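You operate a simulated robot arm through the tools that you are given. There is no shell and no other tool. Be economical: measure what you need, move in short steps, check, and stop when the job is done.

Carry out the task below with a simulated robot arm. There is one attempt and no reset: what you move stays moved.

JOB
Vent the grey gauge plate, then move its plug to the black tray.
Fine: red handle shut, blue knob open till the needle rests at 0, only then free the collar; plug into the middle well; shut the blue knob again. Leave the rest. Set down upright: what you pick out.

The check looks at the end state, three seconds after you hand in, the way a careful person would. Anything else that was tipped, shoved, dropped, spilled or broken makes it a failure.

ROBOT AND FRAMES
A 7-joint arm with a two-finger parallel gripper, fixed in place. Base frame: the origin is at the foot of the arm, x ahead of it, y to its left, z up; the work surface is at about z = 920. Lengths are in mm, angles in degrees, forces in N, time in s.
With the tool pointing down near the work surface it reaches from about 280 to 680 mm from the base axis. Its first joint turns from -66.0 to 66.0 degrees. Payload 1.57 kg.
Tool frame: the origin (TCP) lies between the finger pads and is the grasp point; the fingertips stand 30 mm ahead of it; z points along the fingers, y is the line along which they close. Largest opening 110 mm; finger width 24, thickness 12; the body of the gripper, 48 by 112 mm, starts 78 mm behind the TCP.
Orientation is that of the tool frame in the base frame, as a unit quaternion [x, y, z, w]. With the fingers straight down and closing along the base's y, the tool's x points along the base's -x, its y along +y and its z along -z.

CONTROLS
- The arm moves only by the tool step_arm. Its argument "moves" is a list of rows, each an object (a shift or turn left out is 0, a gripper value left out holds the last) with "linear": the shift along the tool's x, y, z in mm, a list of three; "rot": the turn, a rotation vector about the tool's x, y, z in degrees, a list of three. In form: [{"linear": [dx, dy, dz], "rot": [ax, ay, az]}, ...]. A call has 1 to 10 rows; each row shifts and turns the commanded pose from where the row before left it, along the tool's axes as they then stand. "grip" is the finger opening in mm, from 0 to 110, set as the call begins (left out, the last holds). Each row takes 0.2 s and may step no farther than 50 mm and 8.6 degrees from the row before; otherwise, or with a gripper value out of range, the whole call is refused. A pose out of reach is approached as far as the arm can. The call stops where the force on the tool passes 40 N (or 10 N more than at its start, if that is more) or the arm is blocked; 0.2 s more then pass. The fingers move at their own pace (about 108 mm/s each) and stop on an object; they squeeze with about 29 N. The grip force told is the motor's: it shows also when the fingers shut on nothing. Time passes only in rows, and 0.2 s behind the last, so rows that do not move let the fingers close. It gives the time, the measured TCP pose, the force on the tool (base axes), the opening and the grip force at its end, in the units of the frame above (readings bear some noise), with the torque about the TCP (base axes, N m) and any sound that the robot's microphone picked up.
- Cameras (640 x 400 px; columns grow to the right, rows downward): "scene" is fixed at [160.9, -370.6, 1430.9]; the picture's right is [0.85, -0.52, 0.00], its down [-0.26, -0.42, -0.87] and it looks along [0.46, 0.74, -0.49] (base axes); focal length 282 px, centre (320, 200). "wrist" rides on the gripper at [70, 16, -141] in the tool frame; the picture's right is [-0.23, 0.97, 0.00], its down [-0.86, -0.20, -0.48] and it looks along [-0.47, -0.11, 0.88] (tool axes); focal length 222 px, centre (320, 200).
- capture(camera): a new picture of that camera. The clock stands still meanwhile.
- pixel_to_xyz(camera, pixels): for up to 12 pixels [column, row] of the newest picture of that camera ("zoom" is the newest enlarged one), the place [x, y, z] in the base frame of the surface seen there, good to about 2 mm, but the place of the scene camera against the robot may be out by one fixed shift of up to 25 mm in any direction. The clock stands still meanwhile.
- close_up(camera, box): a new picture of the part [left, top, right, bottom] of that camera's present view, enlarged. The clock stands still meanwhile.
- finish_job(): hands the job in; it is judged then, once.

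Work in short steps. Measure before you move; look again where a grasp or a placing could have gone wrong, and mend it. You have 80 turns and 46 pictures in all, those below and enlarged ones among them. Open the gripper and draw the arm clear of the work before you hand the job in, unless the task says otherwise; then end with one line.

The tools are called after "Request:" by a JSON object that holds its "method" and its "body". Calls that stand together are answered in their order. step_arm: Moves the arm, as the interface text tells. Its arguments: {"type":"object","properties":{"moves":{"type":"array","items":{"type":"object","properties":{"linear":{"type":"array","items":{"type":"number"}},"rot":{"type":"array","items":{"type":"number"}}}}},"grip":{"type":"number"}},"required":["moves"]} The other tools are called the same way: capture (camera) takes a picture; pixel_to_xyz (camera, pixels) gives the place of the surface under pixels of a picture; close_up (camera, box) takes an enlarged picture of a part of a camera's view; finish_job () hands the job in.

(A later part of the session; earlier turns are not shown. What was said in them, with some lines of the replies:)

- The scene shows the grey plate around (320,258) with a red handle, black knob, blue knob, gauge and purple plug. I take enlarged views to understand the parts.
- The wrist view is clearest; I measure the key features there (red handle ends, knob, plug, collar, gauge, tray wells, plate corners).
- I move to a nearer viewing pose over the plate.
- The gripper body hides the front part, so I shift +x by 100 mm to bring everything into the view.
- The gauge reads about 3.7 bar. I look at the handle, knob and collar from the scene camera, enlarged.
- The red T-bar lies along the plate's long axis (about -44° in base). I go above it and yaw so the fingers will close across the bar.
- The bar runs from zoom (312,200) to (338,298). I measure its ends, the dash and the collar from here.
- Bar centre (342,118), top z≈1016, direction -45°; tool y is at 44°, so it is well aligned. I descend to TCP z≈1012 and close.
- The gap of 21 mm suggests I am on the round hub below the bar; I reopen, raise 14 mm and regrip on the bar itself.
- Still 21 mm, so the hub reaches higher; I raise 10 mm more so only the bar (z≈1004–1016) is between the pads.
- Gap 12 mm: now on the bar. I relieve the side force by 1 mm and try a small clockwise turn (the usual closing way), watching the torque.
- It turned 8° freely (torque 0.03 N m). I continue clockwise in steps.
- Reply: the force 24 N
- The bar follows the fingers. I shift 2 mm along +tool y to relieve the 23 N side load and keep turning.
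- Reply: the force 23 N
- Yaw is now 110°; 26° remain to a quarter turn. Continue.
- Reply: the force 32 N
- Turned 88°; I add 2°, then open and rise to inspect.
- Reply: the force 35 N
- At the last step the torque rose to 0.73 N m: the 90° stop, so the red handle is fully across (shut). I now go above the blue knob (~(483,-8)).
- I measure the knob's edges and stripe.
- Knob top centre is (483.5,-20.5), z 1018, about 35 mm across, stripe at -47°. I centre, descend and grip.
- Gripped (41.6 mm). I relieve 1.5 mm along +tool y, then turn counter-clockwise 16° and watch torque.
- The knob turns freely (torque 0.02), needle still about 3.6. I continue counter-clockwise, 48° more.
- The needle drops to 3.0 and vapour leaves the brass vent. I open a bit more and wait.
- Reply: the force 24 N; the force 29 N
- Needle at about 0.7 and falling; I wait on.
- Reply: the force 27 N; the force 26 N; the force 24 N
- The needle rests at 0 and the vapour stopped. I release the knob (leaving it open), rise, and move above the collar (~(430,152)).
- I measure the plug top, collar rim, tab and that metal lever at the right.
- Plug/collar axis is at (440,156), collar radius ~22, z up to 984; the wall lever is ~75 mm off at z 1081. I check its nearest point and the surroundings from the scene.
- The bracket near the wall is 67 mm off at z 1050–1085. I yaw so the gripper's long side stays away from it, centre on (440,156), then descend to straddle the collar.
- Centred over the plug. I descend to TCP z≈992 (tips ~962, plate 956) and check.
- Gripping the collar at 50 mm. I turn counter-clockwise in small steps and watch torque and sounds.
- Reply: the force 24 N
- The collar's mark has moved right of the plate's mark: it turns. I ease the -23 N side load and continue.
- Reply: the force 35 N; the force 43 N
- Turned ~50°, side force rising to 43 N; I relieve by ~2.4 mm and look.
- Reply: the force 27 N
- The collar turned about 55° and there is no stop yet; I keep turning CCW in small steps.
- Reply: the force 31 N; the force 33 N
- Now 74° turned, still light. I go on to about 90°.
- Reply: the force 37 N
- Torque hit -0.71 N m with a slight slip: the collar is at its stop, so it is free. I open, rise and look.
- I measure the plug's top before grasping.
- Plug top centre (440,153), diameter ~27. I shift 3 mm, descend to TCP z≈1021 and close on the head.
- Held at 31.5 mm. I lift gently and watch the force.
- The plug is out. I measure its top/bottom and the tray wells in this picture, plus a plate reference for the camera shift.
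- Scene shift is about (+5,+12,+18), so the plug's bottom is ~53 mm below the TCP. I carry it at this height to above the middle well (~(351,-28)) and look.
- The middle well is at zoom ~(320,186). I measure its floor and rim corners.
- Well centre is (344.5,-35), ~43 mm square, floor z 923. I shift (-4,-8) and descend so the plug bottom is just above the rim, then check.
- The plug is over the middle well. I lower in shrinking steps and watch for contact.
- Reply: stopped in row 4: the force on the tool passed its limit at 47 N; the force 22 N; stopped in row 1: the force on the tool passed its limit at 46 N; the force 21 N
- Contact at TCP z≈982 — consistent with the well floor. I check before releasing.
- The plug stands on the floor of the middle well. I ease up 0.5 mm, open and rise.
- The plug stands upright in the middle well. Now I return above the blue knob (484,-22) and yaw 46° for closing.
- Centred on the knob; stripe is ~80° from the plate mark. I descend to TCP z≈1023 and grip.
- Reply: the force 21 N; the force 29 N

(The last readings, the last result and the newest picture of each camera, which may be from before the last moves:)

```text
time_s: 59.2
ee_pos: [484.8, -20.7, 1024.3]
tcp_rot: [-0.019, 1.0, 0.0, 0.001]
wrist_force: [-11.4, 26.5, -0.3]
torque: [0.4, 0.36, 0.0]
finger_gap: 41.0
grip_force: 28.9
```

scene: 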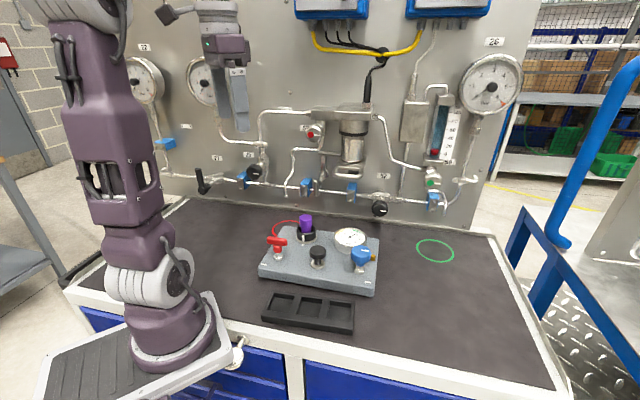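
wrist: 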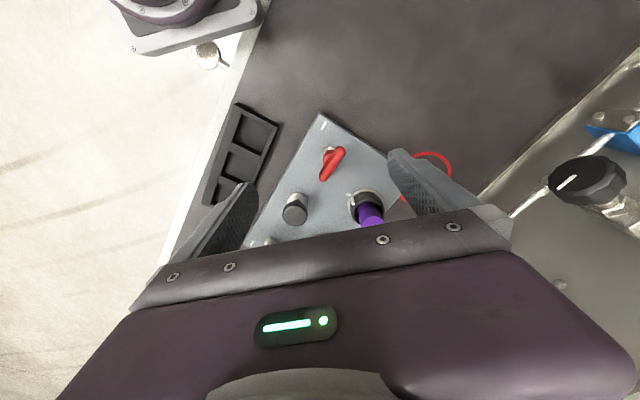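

Turned 32°. I relieve 2 mm toward +y and continue clockwise.

Request:
{"method": "step_arm", "body": {"moves": [{"linear": [0.8, 2, 0]}, {"rot": [0, 0, 8]}, {"rot": [0, 0, 8]}, {"rot": [0, 0, 8]}, {"rot": [0, 0, 8]}, {}]}}

Request:
{"method": "step_arm", "body": {"moves": [{"rot": [0, 0, 6]}, {"rot": [0, 0, 6]}, {"rot": [0, 0, 3]}, {}]}}

```text
time_s: 60.6
ee_pos: [485.7, -22.0, 1024.1]
tcp_rot: [0.257, 0.966, 0.0, 0.002]
wrist_force: [0.6, -6.3, -0.3]
torque: [-0.22, 0.16, -0.07]
finger_gap: 41.4
grip_force: 29.5
```

```text
time_s: 61.6
ee_pos: [484.2, -22.2, 1024.6]
tcp_rot: [0.381, 0.924, 0.0, 0.002]
wrist_force: [-7.1, -18.5, 1.2]
torque: [-0.71, 0.25, 0.26]
finger_gap: 41.8
grip_force: 29.6
```

Turned 79°, torque rising to 0.26. A couple of degrees more to seat it.

Request:
{"method": "step_arm", "body": {"moves": [{"rot": [0, 0, 2]}, {"rot": [0, 0, 2]}, {}]}}

Request:
{"method": "step_arm", "body": {"moves": [{}, {}, {"linear": [0, 0, -40]}, {"linear": [0, 0, -40]}, {}], "grip": 70}}

Request:
{"method": "close_up", "body": {"camera": "wrist", "box": [200, 60, 440, 210]}}

```text
time_s: 62.4
ee_pos: [484.4, -21.7, 1024.3]
tcp_rot: [0.413, 0.911, 0.0, 0.002]
wrist_force: [-9.9, -21.3, 1.6]
torque: [-0.7, 0.19, 0.14]
finger_gap: 41.1
grip_force: 29.2
```

```text
time_s: 63.6
ee_pos: [485.6, -22.1, 1104.9]
tcp_rot: [0.412, 0.911, 0.0, 0.002]
wrist_force: [-1.0, 0.5, 0.0]
torque: [0.02, 0.02, -0.03]
finger_gap: 70.2
grip_force: 0.1
```

```text
2.67 times, centred on (320, 135) of wrist
```

zoom: 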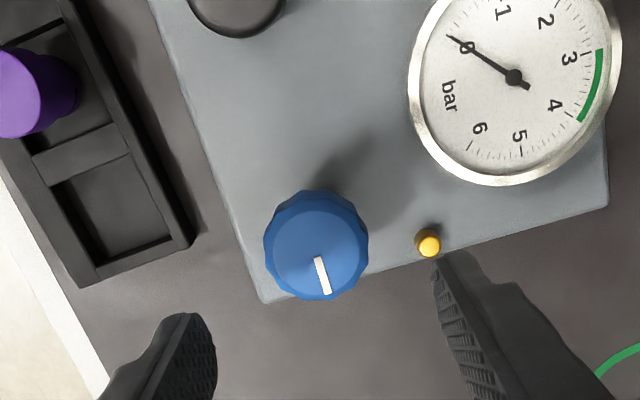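

I verify the stripe's direction against its starting -47°.

Request:
{"method": "pixel_to_xyz", "body": {"camera": "zoom", "pixels": [[317, 258], [327, 292]]}}

Request:
{"method": "step_arm", "body": {"moves": [{"linear": [0, 0, -45]}, {"linear": [0, 0, -45]}, {"linear": [0, 0, -45]}, {"linear": [30, 0, -30]}, {"linear": [30, 0, -30]}, {}]}}

Request:
{"method": "close_up", "body": {"camera": "scene", "box": [240, 200, 400, 340]}}

```text
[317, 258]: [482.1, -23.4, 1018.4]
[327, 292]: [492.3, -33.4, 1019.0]
```

```text
time_s: 65.0
ee_pos: [444.3, 26.6, 1297.1]
tcp_rot: [0.413, 0.911, 0.0, 0.002]
wrist_force: [0.2, 0.4, 0.5]
torque: [-0.02, 0.03, -0.01]
finger_gap: 70.2
grip_force: 0.0
```

```text
2.86 times, centred on (320, 270) of scene
```

zoom: 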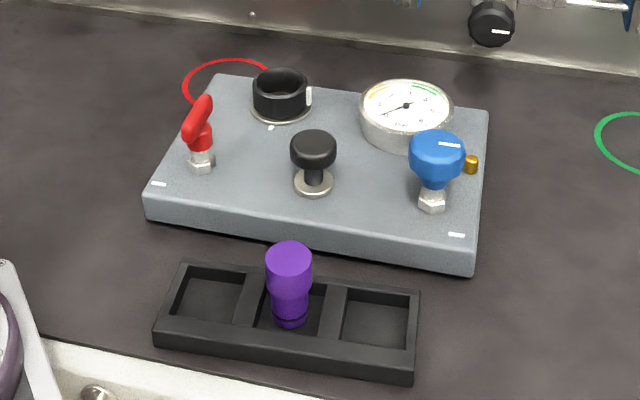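

The blue stripe is back at about -45°, parallel to its mark. The needle rests at 0, the red handle is across, and the plug stands upright in the middle well. The plate and tray haven't moved and the arm is clear, so I hand in.

Request:
{"method": "finish_job", "body": {}}

```text
The job is handed in.
```

The gauge plate is vented to 0 with the red handle shut and the collar freed. Its plug stands upright in the tray's middle well, the blue knob is shut again, and the job is handed in.
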